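You operate a simulated robot arm through the tools that you are given. There is no shell and no other tool.

You run a simulated two-armed robot. Do the job below in one go: nothing can be reset, and whatever is moved stays where it is left.

## Task
Snug the white, blue and green bolts, then turn the cradle level.
Fine: lock the cradle first: bolts are turned only while it is locked, finger tight; free it to turn it and leave it free; the other two bolts stay.

The check looks at the end state, three seconds after you hand in, the way a careful person would. Anything else that was tipped, shoved, dropped, spilled or broken makes it a failure.

## Robot
Two 7-joint arms with fingered hands on one trunk that stands fixed in place. Base frame: the origin is at the foot of the trunk, x ahead of it, y to its left, z up. Units: cm, degrees, N and s.
The left shoulder is at [8, 24.1, 146.7], the right one opposite. Payload 4.9 kg a hand.
Tool frame (each hand has its own): the origin (TCP) lies between the finger pads and is the grasp point; the fingertips stand 3.2 cm ahead of it; z points along the fingers, y is the line along which they close. Largest opening 20 cm; the body of the gripper starts 8.9 cm behind the TCP. The gripper is a hand of 4 fingers: y runs from the thumb to the fingers, the wrist lies at [0, 0, -26.7] in the tool frame, and closing takes about 1.5 s.
Orientation is told as [roll, pitch, yaw] about the base's x, y, z axes, in that order, counted from this pose: with the fingers straight down and closing along the base's y, the tool's x points along the base's -x, its y along +y and its z along -z.

## Interface
- The arms move only by the tool move_arm. It takes "left_steps", "right_steps" or both (then of equal length, played together; a hand with none holds still); each is a list that holds one entry, the list of rows, each a list of 6 numbers: the shift along the base's x, y, z in cm, then the turn, a rotation vector about the base's x, y, z in degrees. In form: [[[x, y, z, rx, ry, rz], ...]]. A call has 1 to 20 rows; each row shifts and turns the commanded pose from where the row before left it. "left_claw" and "right_claw" are, for a hand that has rows, the gripper command, from -1 (shut) to 1 (fully open), values between in proportion, set as the call begins (left out, the last holds). A row lasts 0.2 s, in which the tool goes at most 5 cm and 8.6 degrees; a call with a longer step from one row to the next is refused whole, and so is a gripper value outside its range. Where a pose cannot be reached the arm comes as near as it can. A force on the tool above 80 N (or 10 N above the force at the start of the call, whichever is more), or a blocked arm, ends the call early, and 0.2 s more pass. The fingers move at their own pace (about 7.2 cm/s each) and stop on an object; they squeeze with about 31 N. The grip force told is the motor's: it shows also when the fingers shut on nothing. Time passes only in rows, and 0.2 s behind the last, so rows that do not move let the fingers close. The reply holds the time, the measured pose of the TCP, the force on the tool along the base axes, the opening and the grip force, in the units named above and with some noise, with the torque about the TCP (base axes, N m) and any sound that the robot's microphone picked up, and new pictures: "views" is both (left out), scene, wrist or none (wrist: the cameras of the hands that moved).
- Cameras (640 x 400 px; columns grow to the right, rows downward): "scene" is now at [9.7, -0.03, 164.5]; the picture's right is [0.07, -1.00, 0.00], its down [-0.62, -0.04, -0.78] and it looks along [0.78, 0.05, -0.62] (base axes); focal length 352 px, centre (320, 200). "left" rides on the left gripper at [-6.9, -6.9, -11.6] in its tool frame; the picture's right is [0.71, -0.71, 0.00], its down [0.54, 0.54, -0.64] and it looks along [0.46, 0.45, 0.77] (tool axes); focal length 226 px, centre (320, 200). "right" rides on the right gripper at [6.9, -6.9, -11.6] in its tool frame; the picture's right is [0.71, 0.71, 0.00], its down [-0.54, 0.54, -0.64] and it looks along [-0.45, 0.45, 0.77] (tool axes); focal length 226 px, centre (320, 200). There is no depth. A picture from a camera that has moved, and an enlarged one, comes with that camera's place and axes in the base frame and with its lens. The place of the scene camera against the robot may be out by one fixed shift of up to 2.5 cm in any direction.
- slide_trunk(by): slides the trunk up (or, below 0, down) by that many cm; the arms and the scene camera ride with it, the base frame stays. It gives what a move gives, with no picture.
- finger_targets(finger1, finger2, finger3, thumb_bend, hand): sets how far each is bent, from 0 (flat) to 1 (curled in); at 0.3 the hand is open as for a grip, at 0.7 the pads meet at the TCP. One left out holds its place. A second passes; each finger stops where it meets its share of the squeeze, and holds until it gets a number again. A gripper value or a shape takes the hand back. It gives what a move gives, with no picture; readings hold the bend of each and the force on the fingers (four entries, about 0 where the hand has none), thumb and palm.
- preshape(shape, hand): the hand has 4 fingers and takes this shape, open, in about a second: jaw (thumb against the fingers, like two jaws); tri (thumb and two fingers); tip (a fingertip pinch); poke (one finger out to press); point (the index stretched); flat (the hand flat); cup (the hand cupped); fist (a fist). The gripper value then closes the fingers along that shape, each until it touches; the sizes above hold for jaw. It gives what a move gives, with no picture.
- aim_head(pan, tilt): turns the head with the scene camera to pan (to the left, within 86 degrees either way) and tilt (down, from -29 to 69), counted from straight ahead of the robot. It gives what a move gives, and a new picture of the scene camera.
- zoom(camera, box): a new picture of the part [left, top, right, bottom] of that camera's present view, enlarged. No time passes.
- hand_in(): hands the job in; it is judged then, once.

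Nothing tells you positions but the pictures and the camera data. Unless the task says otherwise, let go and move clear before handing in.

The tools are called after "Call:" by a JSON object that holds its "name" and its "arguments". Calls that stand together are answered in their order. move_arm: Moves the arms, as the interface text tells. Its arguments: {"type":"object","properties":{"left_steps":{"type":"array","items":{"type":"array","items":{"type":"array","items":{"type":"number"}}}},"left_claw":{"type":"number"},"right_steps":{"type":"array","items":{"type":"array","items":{"type":"array","items":{"type":"number"}}}},"right_claw":{"type":"number"},"views":{"type":"string","enum":["both","scene","wrist","none"]}},"required":[]} The other tools are called the same way: slide_trunk (by) slides the trunk up or down; preshape (shape, hand) gives the hand a shape; finger_targets (finger1, finger2, finger3, thumb_bend, hand) moves the fingers one by one; aim_head (pan, tilt) turns the head that bears the scene camera; zoom (camera, box) takes an enlarged picture of a part of a camera's view; hand_in () hands the job in.

At the start:

```text
time_s: 0.0
left_ee_pos: [73.23, 25.27, 125.55]
left_tcp_rot: [0.0, -0.1, 0.0]
left_ft_force: [0.3, -0.2, -1.0]
left_wrist_torque: [-0.01, -0.01, 0.0]
left_gripper_width: 20.0
left_grip_force: 0.0
left_shape: jaw
left_bend: [0.3, 0.3, 0.3, 0.3]
left_finger forces: [0.0, 0.0, 0.0, 0.0, 0.1, 0.0]
right_ee_pos: [63.07, -24.6, 126.24]
right_tcp_rot: [0.0, 0.0, 0.1]
right_ft_force: [0.3, 0.4, 0.3]
right_wrist_torque: [0.0, -0.01, -0.03]
right_gripper_width: 19.97
right_grip_force: 0.0
right_shape: jaw
right_bend: [0.3, 0.3, 0.3, 0.3]
right_finger forces: [0.0, 0.0, 0.0, 0.0, 0.0, 0.1]
trunk travel left (down, up): [-37.5, 46.5]
head pan, tilt: [3.8, 38.3]
```

scene: 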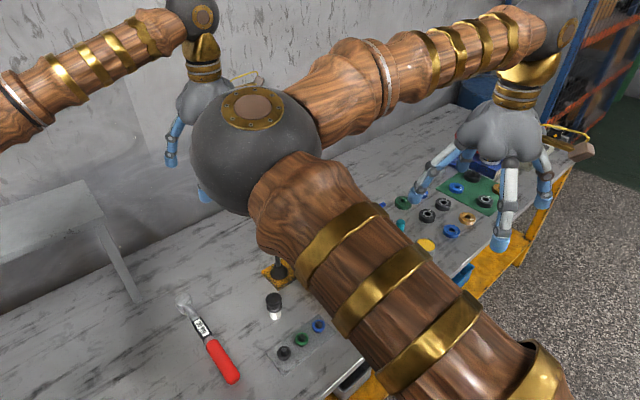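
right: 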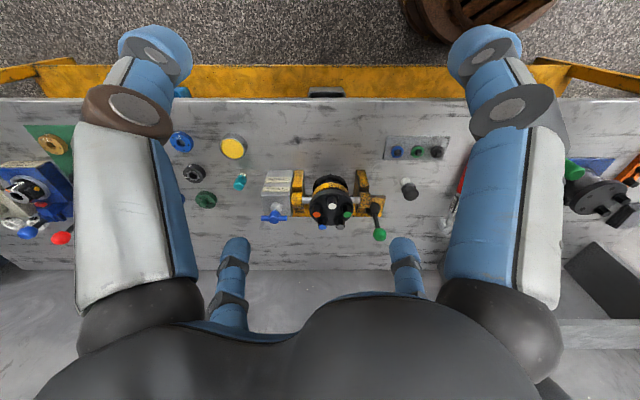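
left: 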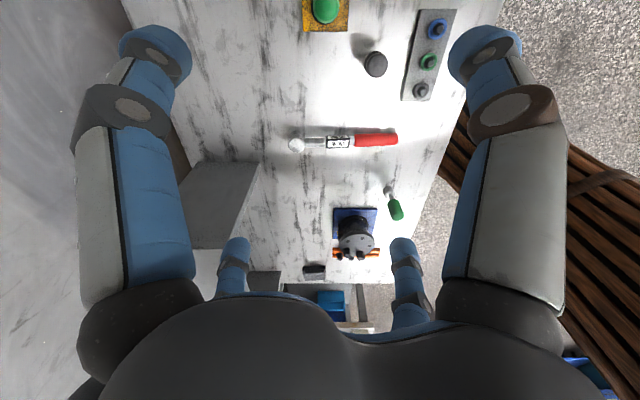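

The right wrist camera shows a yellow cradle with a black drum carrying coloured bolts, a blue handle on its left and a green-knobbed lever on its right. The scene camera is blocked by an arm, so I'll zoom in first.

Call:
{"name": "zoom", "arguments": {"camera": "right", "box": [240, 150, 420, 260]}}

Call:
{"name": "zoom", "arguments": {"camera": "right", "box": [0, 80, 640, 280]}}

Call:
{"name": "zoom", "arguments": {"camera": "left", "box": [240, 0, 480, 150]}}

```text
3.56 times, centred on (330, 205) of right
camera zoom: at [56.14, -31.46, 137.96], right [-0.71, 0.71, 0.0], down [0.54, 0.54, 0.64], along [0.45, 0.45, -0.77], focal length 804 px, centre (284, 182)
```

zoom: 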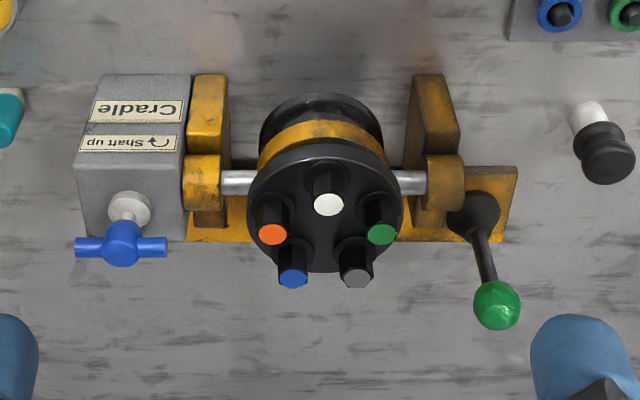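

```text
1.00 times, centred on (320, 180) of right (not enlarged: the box is as wide or as high as the picture)
camera zoom: at [56.14, -31.46, 137.96], right [-0.71, 0.71, 0.0], down [0.54, 0.54, 0.64], along [0.45, 0.45, -0.77], focal length 226 px, centre (320, 220)
```

zoom: 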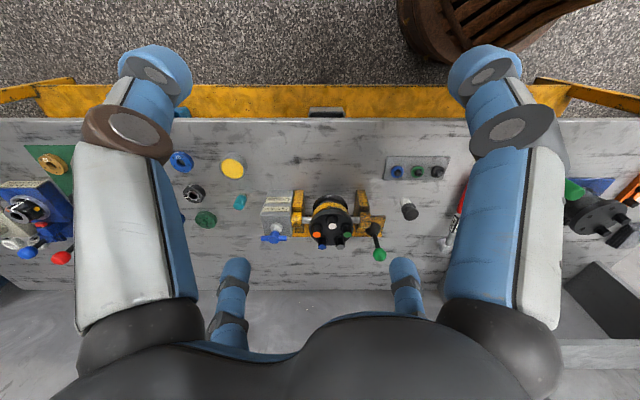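

```text
2.67 times, centred on (360, 75) of left
camera zoom: at [80.19, 18.25, 137.17], right [-0.71, -0.71, 0.0], down [-0.54, 0.54, 0.64], along [-0.46, 0.45, -0.77], focal length 603 px, centre (213, 533)
```

zoom: 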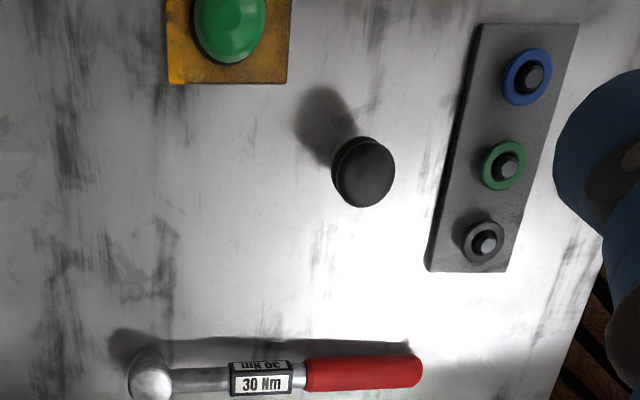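

The cradle looks to sit near [82, 0, 92], with a blue T-handle at the right end and a green-knobbed lever at the left end. The right arm's elbow hides it from the head camera, so I'll move that arm outward.

Call:
{"name": "move_arm", "arguments": {"right_steps": [[[-1, -4, 0, 0, 0, 0], [-1, -4, 0, 0, 0, 0], [-1, -4, 0, 0, 0, 0], [-1, -4, 0, 0, 0, 0], [-1, -4, 0, 0, 0, 0], [-1, -4, 0, 0, 0, 0], [-1, -4, 0, 0, 0, 0], [-1, -4, 0, 0, 0, 0]]], "views": "scene"}}

```text
time_s: 1.8
left_ee_pos: [73.33, 24.89, 125.63]
left_tcp_rot: [0.2, -0.1, 0.0]
left_ft_force: [0.9, -0.8, 0.1]
left_wrist_torque: [0.03, 0.0, -0.03]
left_gripper_width: 19.98
left_grip_force: 0.1
left_shape: jaw
left_bend: [0.3, 0.3, 0.3, 0.3]
left_finger forces: [0.0, 0.0, 0.0, 0.1, 0.1, 0.0]
right_ee_pos: [54.91, -56.8, 126.14]
right_tcp_rot: [0.2, 0.1, 0.0]
right_ft_force: [0.2, -0.5, 0.0]
right_wrist_torque: [0.03, -0.01, -0.03]
right_gripper_width: 20.01
right_grip_force: 0.1
right_shape: jaw
right_bend: [0.3, 0.3, 0.3, 0.3]
right_finger forces: [0.0, 0.0, 0.0, 0.0, 0.0, 0.0]
trunk travel left (down, up): [-37.5, 46.5]
head pan, tilt: [3.8, 38.3]
camera scene: at [9.69, -0.34, 164.5], right [0.07, -1.0, 0.0], down [-0.62, -0.04, -0.79], along [0.78, 0.05, -0.62], focal length 352 px, centre (320, 200)
```

scene: 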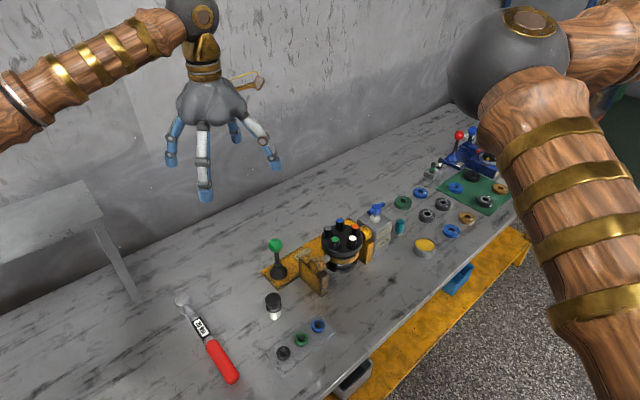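

Now the head camera has a clear view of the cradle. I'll zoom in on the details.

Call:
{"name": "zoom", "arguments": {"camera": "scene", "box": [250, 190, 410, 300]}}

Call:
{"name": "zoom", "arguments": {"camera": "scene", "box": [310, 200, 380, 280]}}

Call:
{"name": "zoom", "arguments": {"camera": "scene", "box": [255, 225, 335, 300]}}

Call:
{"name": "zoom", "arguments": {"camera": "scene", "box": [380, 120, 540, 260]}}

Call:
{"name": "zoom", "arguments": {"camera": "scene", "box": [160, 280, 360, 400]}}

```text
3.64 times, centred on (330, 245) of scene
camera zoom: at [9.69, -0.34, 164.5], right [0.07, -1.0, 0.0], down [-0.62, -0.04, -0.79], along [0.78, 0.05, -0.62], focal length 1279 px, centre (284, 36)
```

zoom: 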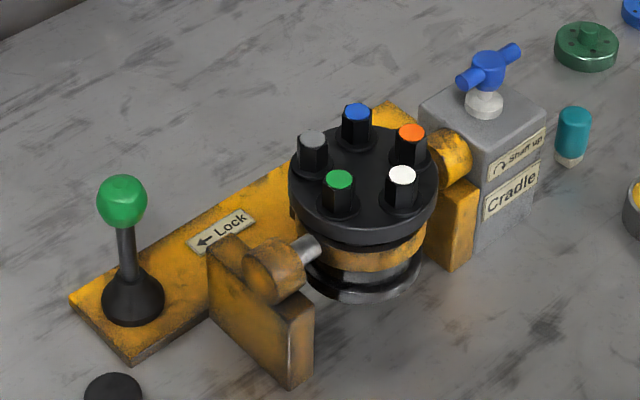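

```text
5.00 times, centred on (345, 240) of scene
camera zoom: at [9.69, -0.34, 164.5], right [0.07, -1.0, 0.0], down [-0.62, -0.04, -0.79], along [0.78, 0.05, -0.62], focal length 1758 px, centre (195, 0)
```

zoom: 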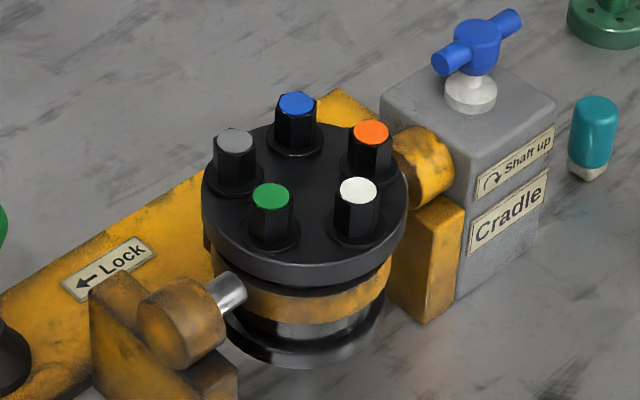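

```text
5.33 times, centred on (295, 262) of scene
camera zoom: at [9.69, -0.34, 164.5], right [0.07, -1.0, 0.0], down [-0.62, -0.04, -0.79], along [0.78, 0.05, -0.62], focal length 1875 px, centre (453, -133)
```

zoom: 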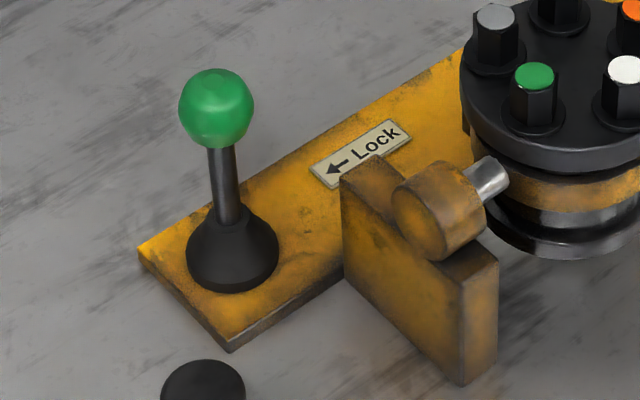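

```text
2.86 times, centred on (460, 190) of scene
camera zoom: at [9.69, -0.34, 164.5], right [0.07, -1.0, 0.0], down [-0.62, -0.04, -0.79], along [0.78, 0.05, -0.62], focal length 1005 px, centre (-80, 229)
```

zoom: 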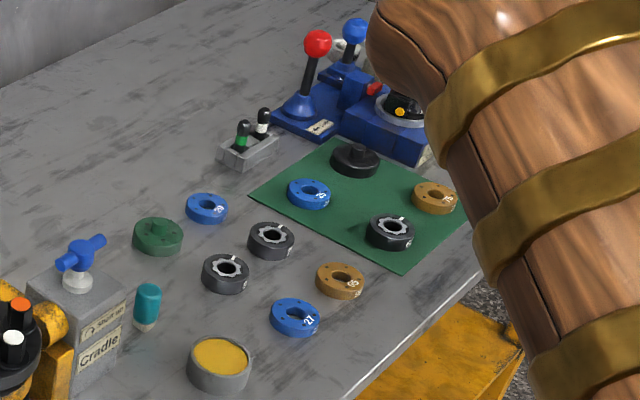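

```text
3.20 times, centred on (260, 340) of scene
camera zoom: at [9.69, -0.34, 164.5], right [0.07, -1.0, 0.0], down [-0.62, -0.04, -0.79], along [0.78, 0.05, -0.62], focal length 1125 px, centre (512, -248)
```

zoom: 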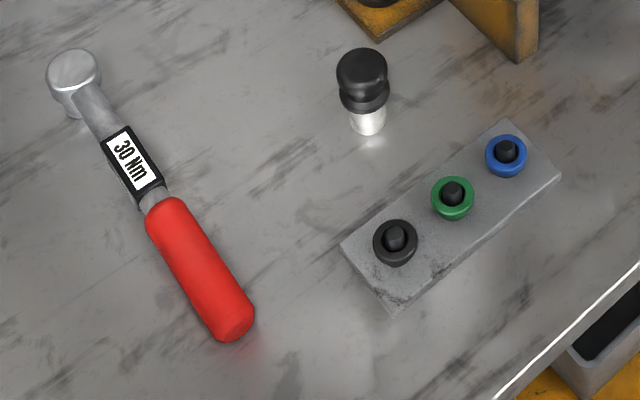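

The plate by the lever reads "← Lock", pointing away from the drum, and the gearbox reads "Cradle / Shaft up ↷". The drum's bolt face now points roughly up. I'll bring the right wrist camera in at a low angle from the front to see its tilt and find the shaft.

Call:
{"name": "move_arm", "arguments": {"right_steps": [[[2, 4, -1, 0, 0, 0], [2, 4, -2, 0, 0, 0], [2, 4, -2, 0, 0, 0], [1, 4, -2, 0, 0, 0], [1, 4, -2, 4.95, -4.95, 0], [1, 4, -2, 4.95, -4.95, 0], [1, 4, -2, 4.95, -4.95, 0], [1, 4, -2, 4.95, -4.95, 0], [1, 4, -3, 4.95, -4.95, 0], [0.5, 4, -3, 0, 0, 0], [0.5, 2, -3, 0, 0, 0], [0, 0, -3, 0, 0, 0]]]}}

```text
refused: row 9 steps farther than a row can; nothing moved
```

Call:
{"name": "move_arm", "arguments": {"right_steps": [[[2, 4, -1, 0, 0, 0], [2, 4, -2, 0, 0, 0], [2, 4, -2, 0, 0, 0], [1, 4, -2, 0, 0, 0], [1, 4, -2, 4.95, -4.95, 0], [1, 4, -2, 4.95, -4.95, 0], [1, 4, -2, 4.95, -4.95, 0], [1, 4, -2, 4.95, -4.95, 0], [1, 4, -2.5, 4.95, -4.95, 0], [0.5, 4, -2.5, 0, 0, 0], [0.5, 2, -3, 0, 0, 0], [0, 0, -3, 0, 0, 0]]]}}

```text
time_s: 4.4
left_ee_pos: [73.44, 24.97, 125.42]
left_tcp_rot: [0.1, 0.1, -0.1]
left_ft_force: [1.0, 0.3, -1.0]
left_wrist_torque: [0.03, 0.03, -0.03]
left_gripper_width: 19.97
left_grip_force: 0.0
left_shape: jaw
left_bend: [0.3, 0.3, 0.3, 0.3]
left_finger forces: [0.1, 0.1, 0.0, 0.1, 0.1, 0.1]
right_ee_pos: [68.09, -14.6, 100.26]
right_tcp_rot: [26.4, -23.9, -5.7]
right_ft_force: [0.3, -0.6, -0.3]
right_wrist_torque: [0.0, 0.02, -0.01]
right_gripper_width: 19.96
right_grip_force: 0.1
right_shape: jaw
right_bend: [0.3, 0.3, 0.3, 0.3]
right_finger forces: [0.0, 0.0, 0.0, 0.0, 0.1, 0.0]
trunk travel left (down, up): [-37.5, 46.5]
head pan, tilt: [3.8, 38.3]
camera scene: at [9.85, -0.18, 164.49], right [0.07, -1.0, 0.0], down [-0.62, -0.04, -0.78], along [0.78, 0.05, -0.62], focal length 352 px, centre (320, 200)
camera right: at [57.65, -25.05, 104.15], right [-0.71, 0.71, 0.0], down [0.18, 0.18, 0.97], along [0.68, 0.68, -0.26], focal length 226 px, centre (320, 200)
```

scene: 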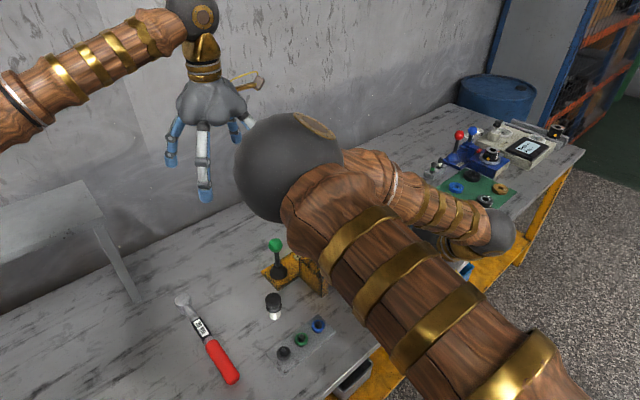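
right: 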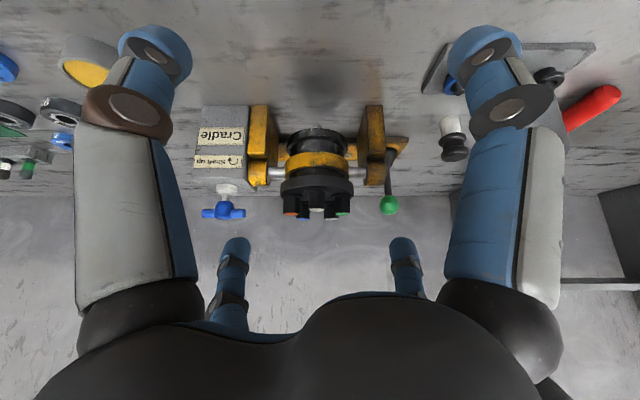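

Call:
{"name": "zoom", "arguments": {"camera": "right", "box": [190, 90, 430, 240]}}

Call:
{"name": "zoom", "arguments": {"camera": "right", "box": [270, 115, 370, 225]}}

```text
2.67 times, centred on (310, 165) of right
camera zoom: at [57.65, -25.05, 104.15], right [-0.71, 0.71, 0.0], down [0.18, 0.18, 0.97], along [0.68, 0.68, -0.26], focal length 603 px, centre (347, 293)
```

zoom: 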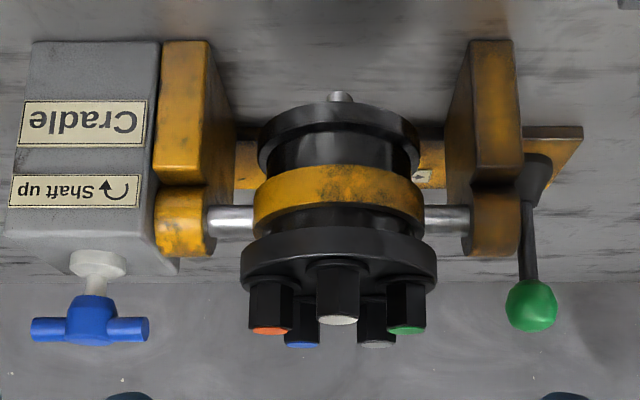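

```text
3.64 times, centred on (320, 170) of right
camera zoom: at [57.65, -25.05, 104.15], right [-0.71, 0.71, 0.0], down [0.18, 0.18, 0.97], along [0.68, 0.68, -0.26], focal length 822 px, centre (320, 309)
```

zoom: 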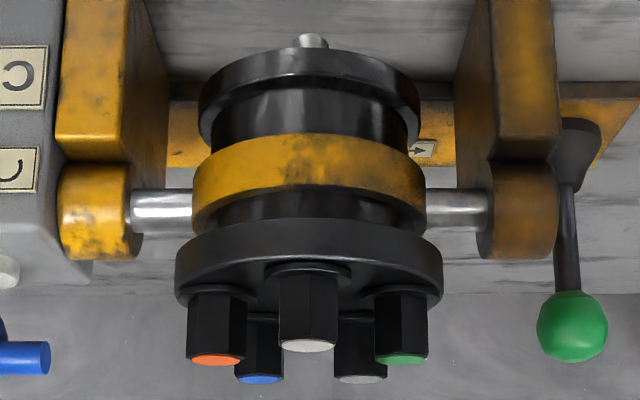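

The silver shaft stub sticks out of the drum's underside, so the shaft now points down and the bolt face is level; "level" therefore means the shaft turned horizontal. I put the lever knob at about [79.3, 16.7, 93]. I'll bring the left hand above it, half-closed so the knob sits between thumb and fingers, and keep the right hand as an observer.

Call:
{"name": "move_arm", "arguments": {"left_steps": [[[1, -1.4, -3, 0, 0, 7.5], [1, -1.4, -3, 0, 0, 7.5], [1, -1.4, -3, 0, 0, 7.5], [1, -1.4, -3, 0, 0, 7.5], [1, -1.4, -3, 0, 0, 7.5], [0.9, -1.3, -3, 0, 0, 7.5], [0, 0, 0, 0, 0, 0]]], "left_claw": -0.2}}

```text
time_s: 6.0
left_ee_pos: [79.3, 16.73, 107.41]
left_tcp_rot: [0.0, -0.1, 45.1]
left_ft_force: [0.6, 0.2, -0.5]
left_wrist_torque: [0.0, -0.04, -0.04]
left_gripper_width: 8.04
left_grip_force: 0.0
left_shape: jaw
left_bend: [0.42, 0.42, 0.42, 0.41]
left_finger forces: [0.0, 0.1, 0.1, 0.0, 0.0, 0.0]
right_ee_pos: [68.0, -14.5, 100.37]
right_tcp_rot: [26.2, -23.9, -5.7]
right_ft_force: [-0.8, -0.2, 0.1]
right_wrist_torque: [0.04, -0.02, 0.0]
right_gripper_width: 20.0
right_grip_force: 0.0
right_shape: jaw
right_bend: [0.3, 0.3, 0.3, 0.3]
right_finger forces: [0.1, 0.0, 0.1, 0.0, 0.0, 0.0]
trunk travel left (down, up): [-37.5, 46.5]
head pan, tilt: [3.8, 38.3]
camera scene: at [9.65, -0.01, 164.5], right [0.07, -1.0, 0.0], down [-0.62, -0.04, -0.79], along [0.78, 0.05, -0.62], focal length 352 px, centre (320, 200)
camera left: at [89.02, 16.8, 119.1], right [0.0, -1.0, 0.0], down [-0.77, 0.0, 0.64], along [-0.64, 0.0, -0.77], focal length 226 px, centre (320, 200)
```

scene: 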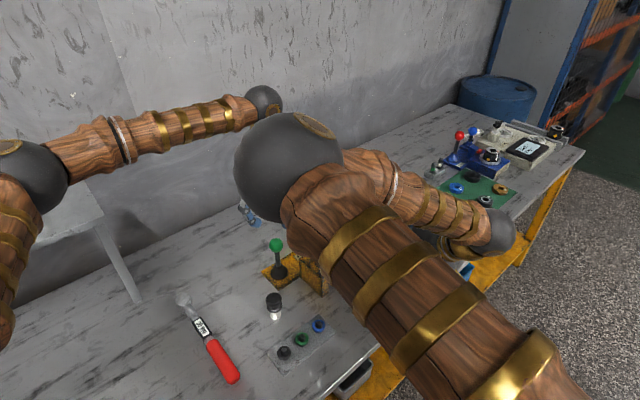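
left: 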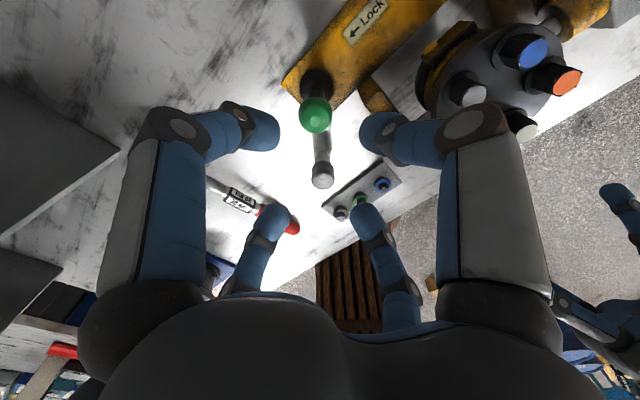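

The knob sits right under the left hand, whose four digits are arranged like a cross. I'll descend so the knob is between them.

Call:
{"name": "move_arm", "arguments": {"left_steps": [[[0.4, 0.2, -3, 0, 0, 0], [0, 0, -3, 0, 0, 0], [0, 0, -3, 0, 0, 0], [0, 0, -3, 0, 0, 0], [0, 0, -2, 0, 0, 0], [0, 0, 0, 0, 0, 0]]]}}

Call:
{"name": "zoom", "arguments": {"camera": "right", "box": [270, 60, 470, 240]}}

```text
time_s: 7.4
left_ee_pos: [79.52, 16.98, 93.39]
left_tcp_rot: [0.0, 0.0, 45.0]
left_ft_force: [-1.0, 0.2, 0.5]
left_wrist_torque: [0.0, -0.01, 0.01]
left_gripper_width: 8.06
left_grip_force: 0.0
left_shape: jaw
left_bend: [0.42, 0.42, 0.42, 0.41]
left_finger forces: [0.0, 0.1, 0.1, 0.1, 0.0, 0.0]
right_ee_pos: [68.03, -14.58, 100.42]
right_tcp_rot: [26.3, -23.9, -5.6]
right_ft_force: [-0.7, -0.5, 0.2]
right_wrist_torque: [0.01, -0.01, 0.02]
right_gripper_width: 19.97
right_grip_force: 0.0
right_shape: jaw
right_bend: [0.3, 0.3, 0.3, 0.3]
right_finger forces: [0.0, 0.0, 0.1, 0.1, 0.0, 0.0]
trunk travel left (down, up): [-37.5, 46.5]
head pan, tilt: [3.8, 38.3]
camera scene: at [9.67, -0.05, 164.5], right [0.07, -1.0, 0.0], down [-0.62, -0.04, -0.79], along [0.78, 0.05, -0.62], focal length 352 px, centre (320, 200)
camera left: at [89.22, 16.99, 105.05], right [0.0, -1.0, 0.0], down [-0.77, 0.0, 0.64], along [-0.64, 0.0, -0.77], focal length 226 px, centre (320, 200)
```

scene: 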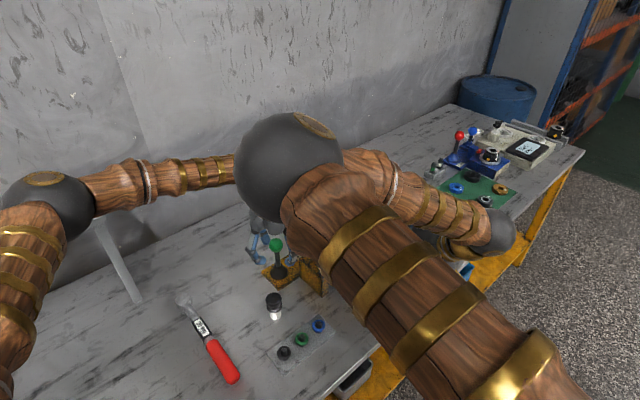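
left: 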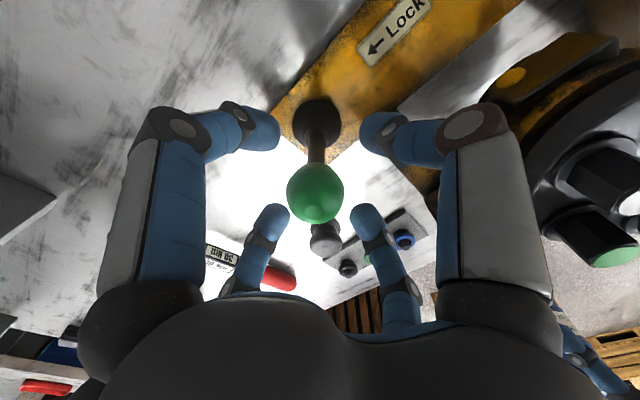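

```text
2.22 times, centred on (370, 150) of right
camera zoom: at [57.53, -24.95, 104.26], right [-0.71, 0.71, 0.0], down [0.18, 0.18, 0.97], along [0.68, 0.68, -0.26], focal length 502 px, centre (209, 311)
```

zoom: 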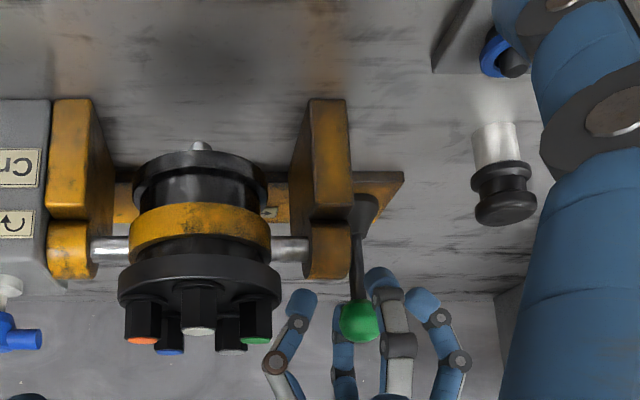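

The knob is centred between the digits. I'll close loosely around it and push outward along the Lock arrow.

Call:
{"name": "move_arm", "arguments": {"left_steps": [[[0, 0, 0, 0, 0, 0], [0, 0, 0, 0, 0, 0], [0, 0, 0, 0, 0, 0], [-0.35, 0.35, 0, 0, 0, 0], [-0.35, 0.35, 0, 0, 0, 0], [-0.35, 0.35, 0, 0, 0, 0], [-0.35, 0.35, -0.1, 0, 0, 0]]], "left_claw": -0.58, "views": "wrist"}}

Call:
{"name": "zoom", "arguments": {"camera": "right", "box": [270, 60, 470, 240]}}

```text
time_s: 9.0
left_ee_pos: [78.11, 18.3, 93.46]
left_tcp_rot: [0.0, 0.0, 45.0]
left_ft_force: [4.2, -3.5, 1.2]
left_wrist_torque: [-0.08, -0.06, 0.0]
left_gripper_width: 4.3
left_grip_force: 0.1
left_shape: jaw
left_bend: [0.54, 0.54, 0.54, 0.51]
left_finger forces: [0.1, 0.1, 0.0, 0.0, 3.8, 0.0]
right_ee_pos: [68.03, -14.61, 100.35]
right_tcp_rot: [26.3, -24.0, -5.8]
right_ft_force: [0.6, 0.0, 0.1]
right_wrist_torque: [0.03, 0.0, 0.0]
right_gripper_width: 20.01
right_grip_force: 0.0
right_shape: jaw
right_bend: [0.3, 0.3, 0.3, 0.3]
right_finger forces: [0.0, 0.1, 0.0, 0.0, 0.0, 0.1]
trunk travel left (down, up): [-37.5, 46.5]
head pan, tilt: [3.8, 38.3]
camera left: at [87.94, 18.29, 105.03], right [0.0, -1.0, 0.0], down [-0.77, 0.0, 0.64], along [-0.64, 0.0, -0.77], focal length 226 px, centre (320, 200)
```

left: 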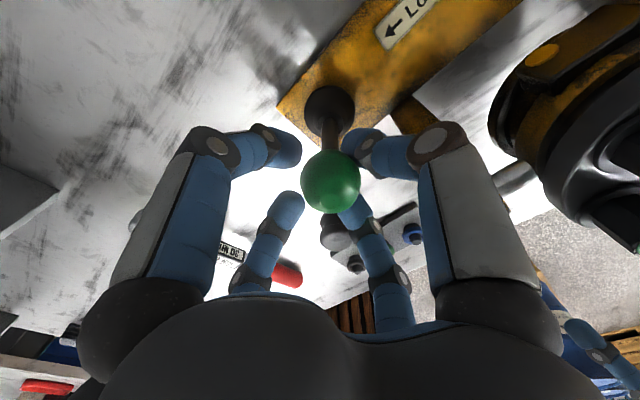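

```text
2.22 times, centred on (370, 150) of right
camera zoom: at [57.55, -24.99, 104.24], right [-0.71, 0.71, 0.0], down [0.18, 0.18, 0.97], along [0.68, 0.68, -0.26], focal length 502 px, centre (209, 311)
```

zoom: 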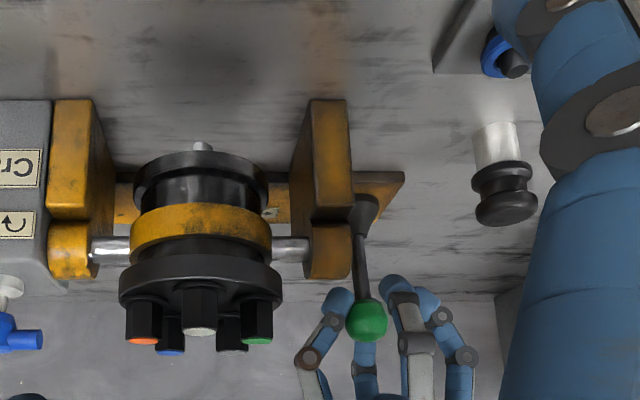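

The lever is moving with a light push of about 5 N. I'll continue outward along its arc.

Call:
{"name": "move_arm", "arguments": {"left_steps": [[[-0.35, 0.35, 0, 0, 0, 0], [-0.35, 0.35, -0.1, 0, 0, 0], [-0.35, 0.35, -0.1, 0, 0, 0], [-0.35, 0.35, -0.1, 0, 0, 0], [-0.35, 0.35, -0.2, 0, 0, 0], [-0.35, 0.35, -0.2, 0, 0, 0]]], "views": "wrist"}}

Call:
{"name": "zoom", "arguments": {"camera": "right", "box": [270, 60, 470, 240]}}

```text
time_s: 10.4
left_ee_pos: [76.05, 20.49, 92.68]
left_tcp_rot: [0.0, 0.0, 44.9]
left_ft_force: [0.7, -0.4, -0.3]
left_wrist_torque: [-0.06, -0.04, 0.02]
left_gripper_width: 4.27
left_grip_force: 0.2
left_shape: jaw
left_bend: [0.54, 0.54, 0.54, 0.52]
left_finger forces: [0.0, 0.0, 0.0, 0.1, 1.2, 0.0]
right_ee_pos: [67.99, -14.45, 100.25]
right_tcp_rot: [26.3, -23.8, -5.8]
right_ft_force: [0.5, -0.3, 0.2]
right_wrist_torque: [0.01, 0.0, 0.02]
right_gripper_width: 20.01
right_grip_force: 0.1
right_shape: jaw
right_bend: [0.3, 0.3, 0.3, 0.3]
right_finger forces: [0.0, 0.1, 0.0, 0.0, 0.0, 0.0]
trunk travel left (down, up): [-37.5, 46.5]
head pan, tilt: [3.8, 38.3]
camera left: at [85.79, 20.54, 104.39], right [0.0, -1.0, 0.0], down [-0.77, 0.0, 0.64], along [-0.64, 0.0, -0.77], focal length 226 px, centre (320, 200)
```

left: 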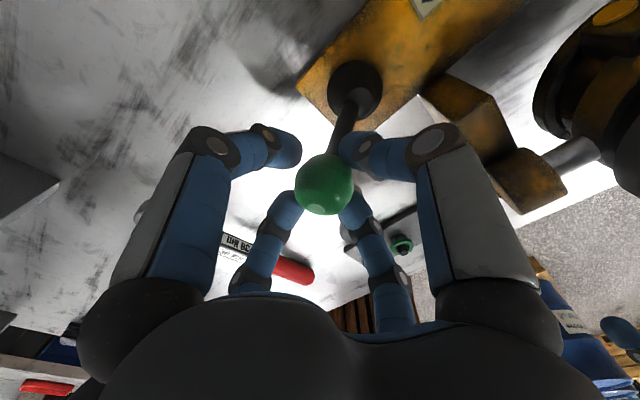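

```text
2.22 times, centred on (370, 150) of right
camera zoom: at [57.55, -24.92, 104.25], right [-0.71, 0.71, 0.0], down [0.18, 0.18, 0.97], along [0.68, 0.68, -0.26], focal length 502 px, centre (209, 311)
```

zoom: 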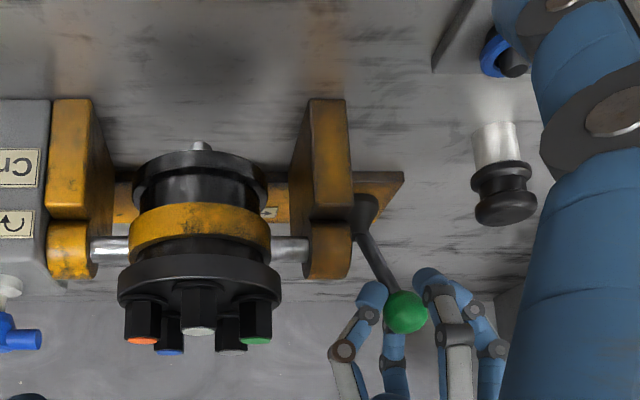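

Call:
{"name": "move_arm", "arguments": {"left_steps": [[[-0.35, 0.35, -0.2, 0, 0, 0], [-0.35, 0.35, -0.25, 0, 0, 0], [-0.35, 0.35, -0.3, 0, 0, 0], [-0.35, 0.35, -0.3, 0, 0, 0]]], "views": "none"}}

Call:
{"name": "zoom", "arguments": {"camera": "right", "box": [270, 60, 470, 240]}}

Call:
{"name": "zoom", "arguments": {"camera": "left", "box": [0, 0, 640, 400]}}

```text
time_s: 11.4
left_ee_pos: [74.89, 21.8, 91.98]
left_tcp_rot: [-0.3, -0.2, 44.9]
left_ft_force: [8.9, -6.9, 18.8]
left_wrist_torque: [-0.54, -0.72, 0.04]
left_gripper_width: 4.49
left_grip_force: 0.0
left_shape: jaw
left_bend: [0.54, 0.54, 0.54, 0.5]
left_finger forces: [0.0, 0.0, 0.0, 0.0, 18.5, 0.1]
right_ee_pos: [67.84, -14.62, 100.42]
right_tcp_rot: [26.4, -23.9, -5.8]
right_ft_force: [0.2, -0.4, -1.0]
right_wrist_torque: [0.01, -0.01, 0.03]
right_gripper_width: 20.02
right_grip_force: 0.0
right_shape: jaw
right_bend: [0.3, 0.3, 0.3, 0.3]
right_finger forces: [0.1, 0.0, 0.0, 0.0, 0.0, 0.0]
trunk travel left (down, up): [-37.5, 46.5]
head pan, tilt: [3.8, 38.3]
```

```text
2.22 times, centred on (370, 150) of right
camera zoom: at [57.45, -25.11, 104.32], right [-0.71, 0.71, 0.0], down [0.18, 0.18, 0.97], along [0.68, 0.68, -0.26], focal length 502 px, centre (209, 311)
```

zoom: 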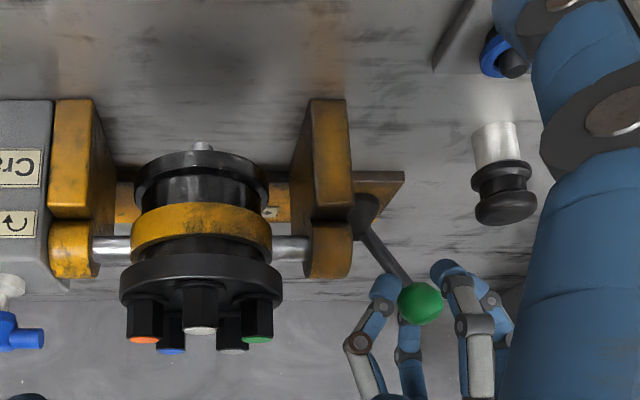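

```text
1.00 times, centred on (320, 200) of left (not enlarged: the box is as wide or as high as the picture)
camera zoom: at [84.57, 21.67, 103.74], right [0.0, -1.0, 0.0], down [-0.77, 0.0, 0.64], along [-0.64, 0.0, -0.77], focal length 226 px, centre (320, 200)
```

zoom: 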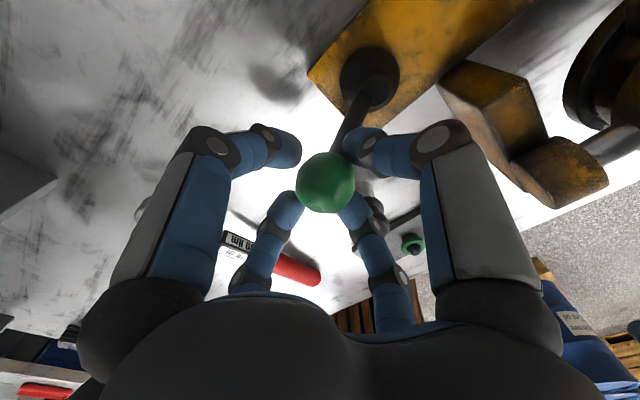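

The force has risen sharply, so the lever is at its stop (locked). I'll back off, open and lift clear, then check that it stays.

Call:
{"name": "move_arm", "arguments": {"left_steps": [[[0.4, -0.4, 0.4, 0, 0, 0], [0, 0, 0, 0, 0, 0], [0, 0, 0, 0, 0, 0], [0, 0, 0, 0, 0, 0], [0, 0, 3, 0, 0, 0], [0, 0, 4, 0, 0, 0], [0, 0, 4, 0, 0, 0], [0, 0, 4, 0, 0, 0], [0, 0, 4, 0, 0, 0]]], "left_claw": -0.1}}

Call:
{"name": "zoom", "arguments": {"camera": "right", "box": [270, 60, 470, 240]}}

```text
time_s: 13.4
left_ee_pos: [74.87, 21.69, 111.04]
left_tcp_rot: [0.0, -0.1, 45.1]
left_ft_force: [0.5, 0.5, 0.9]
left_wrist_torque: [0.04, -0.01, 0.01]
left_gripper_width: 8.97
left_grip_force: 0.1
left_shape: jaw
left_bend: [0.4, 0.4, 0.4, 0.38]
left_finger forces: [0.0, 0.0, 0.1, 0.0, 0.0, 0.1]
right_ee_pos: [67.93, -14.51, 100.49]
right_tcp_rot: [26.4, -24.1, -5.7]
right_ft_force: [0.1, 0.6, 0.7]
right_wrist_torque: [0.0, 0.0, 0.0]
right_gripper_width: 19.99
right_grip_force: 0.0
right_shape: jaw
right_bend: [0.3, 0.3, 0.3, 0.3]
right_finger forces: [0.0, 0.0, 0.1, 0.0, 0.0, 0.1]
trunk travel left (down, up): [-37.5, 46.5]
head pan, tilt: [3.8, 38.3]
camera scene: at [9.57, -0.09, 164.5], right [0.07, -1.0, 0.0], down [-0.62, -0.04, -0.79], along [0.78, 0.05, -0.62], focal length 352 px, centre (320, 200)
camera left: at [84.59, 21.52, 122.77], right [0.0, -1.0, 0.0], down [-0.77, 0.0, 0.64], along [-0.64, 0.0, -0.77], focal length 226 px, centre (320, 200)
```

scene: 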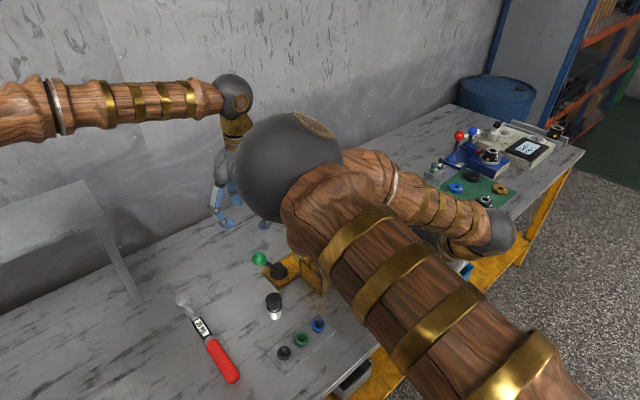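
left: 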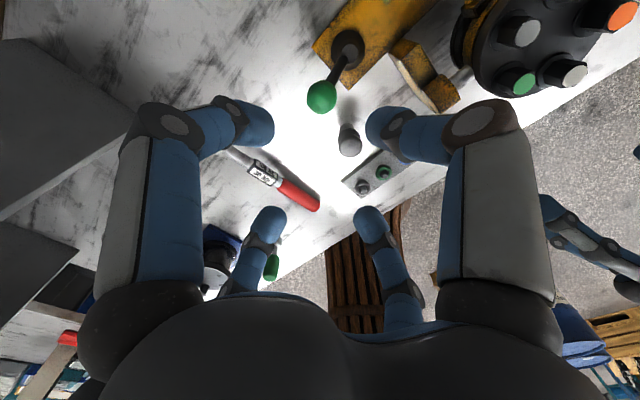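

```text
2.22 times, centred on (370, 150) of right
camera zoom: at [57.47, -24.98, 104.28], right [-0.71, 0.71, 0.0], down [0.18, 0.18, 0.97], along [0.68, 0.68, -0.26], focal length 502 px, centre (209, 311)
```

zoom: 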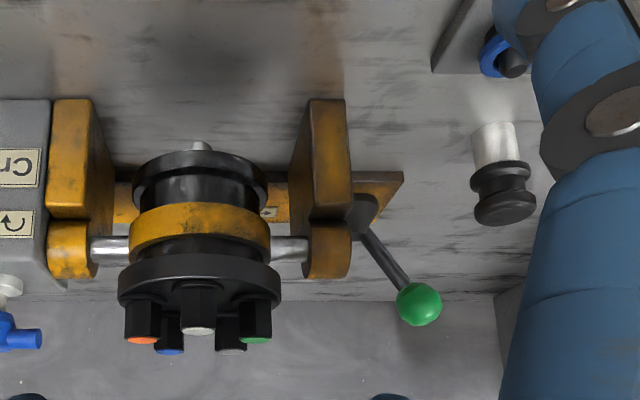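

The lever stays in the locked position. Now I'll see what the fingertip pinch shape looks like on the left hand in the air.

Call:
{"name": "preshape", "arguments": {"hand": "left", "shape": "tip"}}

Call:
{"name": "zoom", "arguments": {"camera": "left", "box": [0, 0, 640, 400]}}

```text
time_s: 14.3
left_ee_pos: [74.92, 21.55, 110.9]
left_tcp_rot: [0.1, -0.1, 45.0]
left_ft_force: [-0.7, 0.9, 0.4]
left_wrist_torque: [-0.02, 0.03, 0.04]
left_gripper_width: 19.99
left_grip_force: 0.1
left_shape: tip
left_bend: [0.16, 0.3, 0.16, 0.3]
left_finger forces: [0.1, 0.1, 0.0, 0.0, 0.0, 0.0]
right_ee_pos: [68.02, -14.54, 100.32]
right_tcp_rot: [26.3, -23.9, -5.6]
right_ft_force: [-0.1, -1.2, -0.1]
right_wrist_torque: [-0.01, -0.01, -0.01]
right_gripper_width: 19.98
right_grip_force: 0.0
right_shape: jaw
right_bend: [0.3, 0.3, 0.3, 0.3]
right_finger forces: [0.1, 0.0, 0.0, 0.0, 0.1, 0.1]
trunk travel left (down, up): [-37.5, 46.5]
head pan, tilt: [3.8, 38.3]
```

```text
1.00 times, centred on (320, 200) of left (not enlarged: the box is as wide or as high as the picture)
camera zoom: at [84.72, 21.58, 122.6], right [0.0, -1.0, 0.0], down [-0.77, 0.0, 0.64], along [-0.64, 0.0, -0.77], focal length 226 px, centre (320, 200)
```

zoom: 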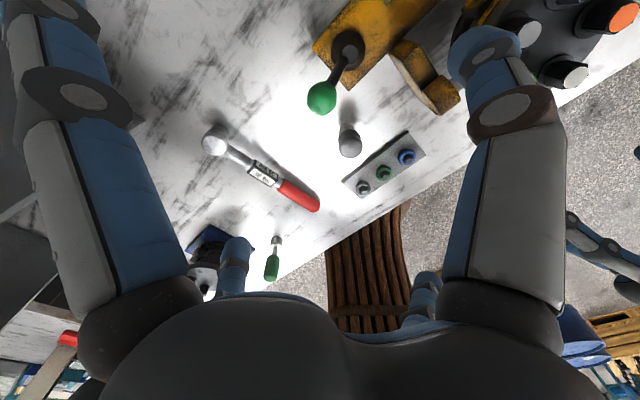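

In "tip", the thumb and finger 2 pinch while fingers 1 and 3 splay out. I'll back the right hand off to make room and splay fingers 1 and 3 fully, then bring the left hand above the white bolt, pinching along the table's depth direction.

Call:
{"name": "move_arm", "arguments": {"right_steps": [[[-2.5, -2.5, 0, 0, 0, 0], [-2.5, -2.5, 0, 0, 0, 0], [-2.5, -2.5, 0, 0, 0, 0], [-2.5, -2.5, 0, 0, 0, 0], [-2.5, -2.5, 0, 0, 0, 0], [-2.5, -2.5, 0, 0, 0, 0]]], "views": "none"}}

Call:
{"name": "finger_targets", "arguments": {"hand": "left", "finger1": 0, "finger3": 0, "finger2": 0.5, "thumb_bend": 0.5}}

Call:
{"name": "zoom", "arguments": {"camera": "left", "box": [0, 0, 640, 400]}}

Call:
{"name": "zoom", "arguments": {"camera": "right", "box": [160, 80, 480, 280]}}

```text
time_s: 15.7
left_ee_pos: [75.07, 21.58, 110.91]
left_tcp_rot: [0.1, 0.0, 45.0]
left_ft_force: [0.4, 0.0, -0.5]
left_wrist_torque: [0.0, 0.03, 0.03]
left_gripper_width: 20.01
left_grip_force: 0.1
left_shape: tip
left_bend: [0.16, 0.3, 0.16, 0.3]
left_finger forces: [0.0, 0.1, 0.1, 0.0, 0.0, 0.0]
right_ee_pos: [53.35, -29.86, 100.41]
right_tcp_rot: [26.4, -24.0, -5.6]
right_ft_force: [0.2, -0.8, -0.6]
right_wrist_torque: [0.04, -0.05, 0.02]
right_gripper_width: 19.96
right_grip_force: 0.0
right_shape: jaw
right_bend: [0.3, 0.3, 0.3, 0.3]
right_finger forces: [0.0, 0.0, 0.0, 0.1, 0.0, 0.0]
trunk travel left (down, up): [-37.5, 46.5]
head pan, tilt: [3.8, 38.3]
```

```text
time_s: 16.7
left_ee_pos: [75.0, 21.53, 110.89]
left_tcp_rot: [0.0, 0.1, 45.0]
left_ft_force: [-0.2, 0.1, 0.1]
left_wrist_torque: [0.0, 0.04, 0.0]
left_gripper_width: 13.97
left_grip_force: 0.1
left_shape: fingers
left_bend: [0.01, 0.5, 0.01, 0.5]
left_finger forces: [0.0, 0.0, 0.1, 0.0, 0.0, 0.0]
right_ee_pos: [53.32, -29.71, 100.42]
right_tcp_rot: [26.3, -23.9, -5.8]
right_ft_force: [1.0, 0.5, -0.5]
right_wrist_torque: [0.01, -0.02, -0.01]
right_gripper_width: 19.99
right_grip_force: 0.1
right_shape: jaw
right_bend: [0.3, 0.3, 0.3, 0.3]
right_finger forces: [0.0, 0.0, 0.0, 0.1, 0.1, 0.1]
trunk travel left (down, up): [-37.5, 46.5]
head pan, tilt: [3.8, 38.3]
```

```text
1.00 times, centred on (320, 200) of left (not enlarged: the box is as wide or as high as the picture)
camera zoom: at [84.69, 21.56, 122.65], right [0.0, -1.0, 0.0], down [-0.77, 0.0, 0.64], along [-0.64, 0.0, -0.77], focal length 226 px, centre (320, 200)
```

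zoom: 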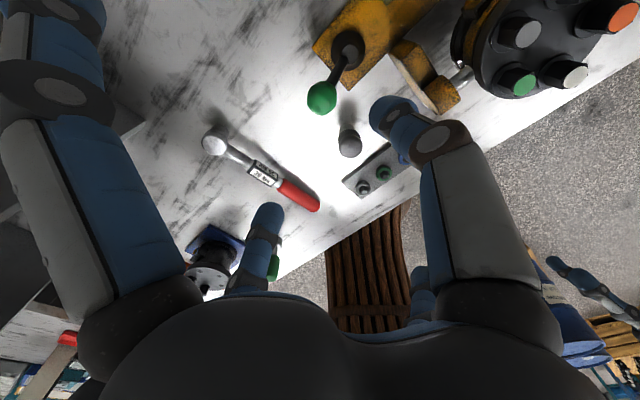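

```text
2.00 times, centred on (320, 180) of right
camera zoom: at [42.94, -40.12, 104.34], right [-0.71, 0.71, 0.0], down [0.18, 0.18, 0.97], along [0.68, 0.68, -0.26], focal length 452 px, centre (320, 240)
```

zoom: 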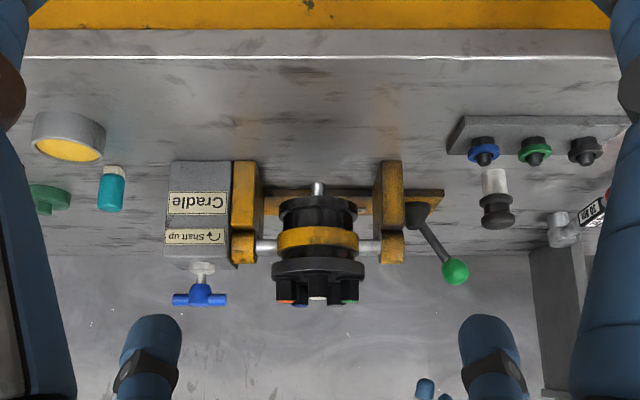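

Splayed fingers could hit the T-handle, so I'll use all four digits closed like a chuck, which is more compact. First I'll test the left wrist's yaw range in free air.

Call:
{"name": "move_arm", "arguments": {"left_steps": [[[0, 0, 0.5, 0, 0, 8], [0, 0, 0.5, 0, 0, 8], [0, 0, 0.5, 0, 0, 8], [0, 0, 0.5, 0, 0, 8], [0, 0, 0.5, 0, 0, 8], [0, 0, 0.5, 0, 0, 8], [0, 0, 0, 0, 0, 8], [0, 0, 0, 0, 0, 8], [0, 0, 0, 0, 0, 8], [0, 0, 0, 0, 0, 8]]], "left_claw": -0.55, "views": "none"}}

Call:
{"name": "zoom", "arguments": {"camera": "scene", "box": [0, 0, 640, 400]}}

```text
time_s: 18.9
left_ee_pos: [74.9, 21.51, 114.09]
left_tcp_rot: [0.0, 0.1, 125.2]
left_ft_force: [0.0, 0.4, 0.2]
left_wrist_torque: [-0.04, 0.01, 0.01]
left_gripper_width: 4.47
left_grip_force: 0.0
left_shape: tip
left_bend: [0.15, 0.53, 0.15, 0.52]
left_finger forces: [0.0, 0.0, 0.0, 0.0, 0.0, 0.1]
right_ee_pos: [53.34, -29.76, 100.41]
right_tcp_rot: [26.3, -23.9, -5.7]
right_ft_force: [-0.2, 0.3, 0.6]
right_wrist_torque: [0.0, 0.0, 0.0]
right_gripper_width: 19.98
right_grip_force: 0.1
right_shape: jaw
right_bend: [0.3, 0.3, 0.3, 0.3]
right_finger forces: [0.0, 0.0, 0.0, 0.0, 0.1, 0.1]
trunk travel left (down, up): [-37.5, 46.5]
head pan, tilt: [3.8, 38.3]
```

```text
1.00 times, centred on (320, 200) of scene (not enlarged: the box is as wide or as high as the picture)
camera zoom: at [9.68, -0.06, 164.5], right [0.07, -1.0, 0.0], down [-0.62, -0.04, -0.79], along [0.78, 0.05, -0.62], focal length 352 px, centre (320, 200)
```

zoom: 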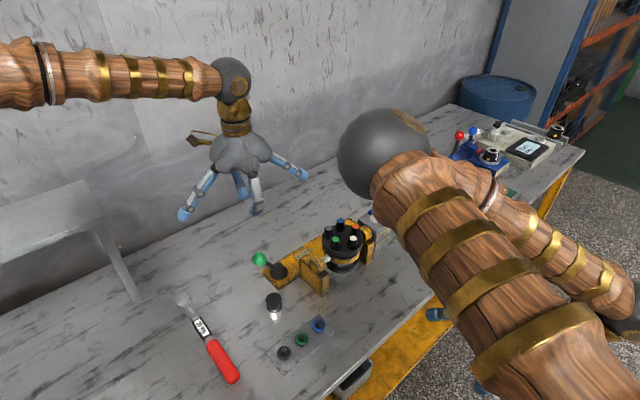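

Yaw 125 is reachable, and the splayed fingers do stick far out, so I'll use the chuck grip (jaw shape). I'm moving above the white bolt at yaw 135.

Call:
{"name": "preshape", "arguments": {"hand": "left", "shape": "jaw"}}

Call:
{"name": "move_arm", "arguments": {"left_steps": [[[0.6, -3, 0, 0, 0, 5], [0.6, -3, 0, 0, 0, 5], [0.6, -3, 0, 0, 0, 0], [0.6, -3, 0, 0, 0, 0], [0.6, -3, 0, 0, 0, 0], [0.6, -3, 0, 0, 0, 0], [0.6, -3, -1, 0, 0, 0], [0.6, -3, -1, 0, 0, 0], [0.2, -0.9, -1, 0, 0, 0], [0, 0, -1, 0, 0, 0]]], "left_claw": -0.55}}

Call:
{"name": "zoom", "arguments": {"camera": "right", "box": [220, 100, 420, 280]}}

```text
time_s: 19.8
left_ee_pos: [75.14, 21.65, 114.01]
left_tcp_rot: [0.0, 0.0, 125.0]
left_ft_force: [-0.2, 0.7, 0.2]
left_wrist_torque: [0.03, 0.01, 0.01]
left_gripper_width: 20.0
left_grip_force: 0.1
left_shape: jaw
left_bend: [0.3, 0.3, 0.3, 0.3]
left_finger forces: [0.0, 0.0, 0.0, 0.0, 0.0, 0.0]
right_ee_pos: [53.26, -29.78, 100.48]
right_tcp_rot: [26.3, -23.9, -5.7]
right_ft_force: [-0.2, 0.1, 0.3]
right_wrist_torque: [0.03, -0.01, 0.02]
right_gripper_width: 20.0
right_grip_force: 0.1
right_shape: jaw
right_bend: [0.3, 0.3, 0.3, 0.3]
right_finger forces: [0.0, 0.0, 0.1, 0.0, 0.0, 0.1]
trunk travel left (down, up): [-37.5, 46.5]
head pan, tilt: [3.8, 38.3]
```

```text
time_s: 22.0
left_ee_pos: [80.14, -3.32, 110.14]
left_tcp_rot: [0.0, 0.0, 135.1]
left_ft_force: [0.5, -0.2, 0.3]
left_wrist_torque: [-0.02, 0.01, 0.02]
left_gripper_width: 4.54
left_grip_force: 0.1
left_shape: jaw
left_bend: [0.53, 0.53, 0.53, 0.52]
left_finger forces: [0.0, 0.0, 0.1, 0.0, 0.0, 0.0]
right_ee_pos: [53.3, -29.74, 100.49]
right_tcp_rot: [26.3, -23.9, -5.7]
right_ft_force: [0.3, 0.4, -0.3]
right_wrist_torque: [-0.01, -0.01, -0.01]
right_gripper_width: 19.99
right_grip_force: 0.2
right_shape: jaw
right_bend: [0.3, 0.3, 0.3, 0.3]
right_finger forces: [0.0, 0.1, 0.1, 0.0, 0.0, 0.0]
trunk travel left (down, up): [-37.5, 46.5]
head pan, tilt: [3.8, 38.3]
camera scene: at [9.74, -0.01, 164.5], right [0.07, -1.0, 0.0], down [-0.62, -0.04, -0.78], along [0.78, 0.05, -0.62], focal length 352 px, centre (320, 200)
camera left: at [80.15, 6.38, 121.75], right [1.0, 0.0, 0.0], down [0.0, -0.77, 0.64], along [0.0, -0.64, -0.77], focal length 226 px, centre (320, 200)
```

scene: 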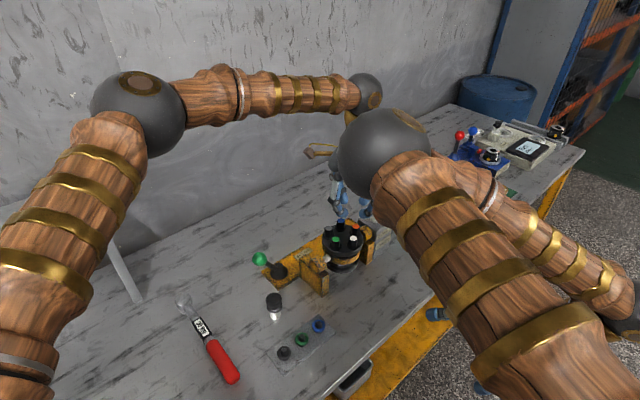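
left: 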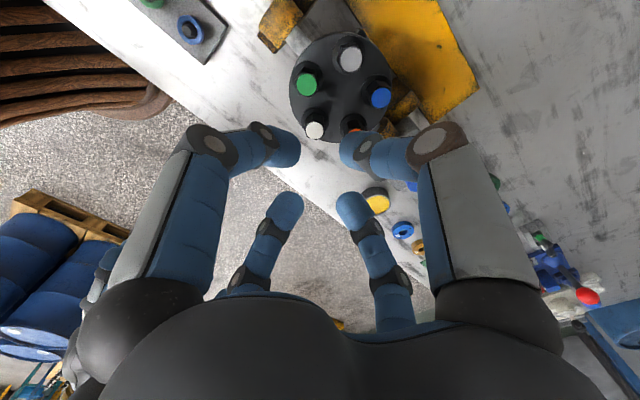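

```text
2.22 times, centred on (320, 190) of right
camera zoom: at [42.96, -40.1, 104.34], right [-0.71, 0.71, 0.0], down [0.18, 0.18, 0.97], along [0.68, 0.68, -0.26], focal length 502 px, centre (320, 222)
```

zoom: 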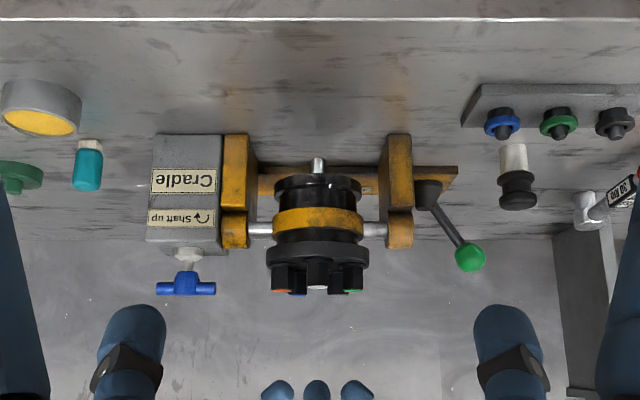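

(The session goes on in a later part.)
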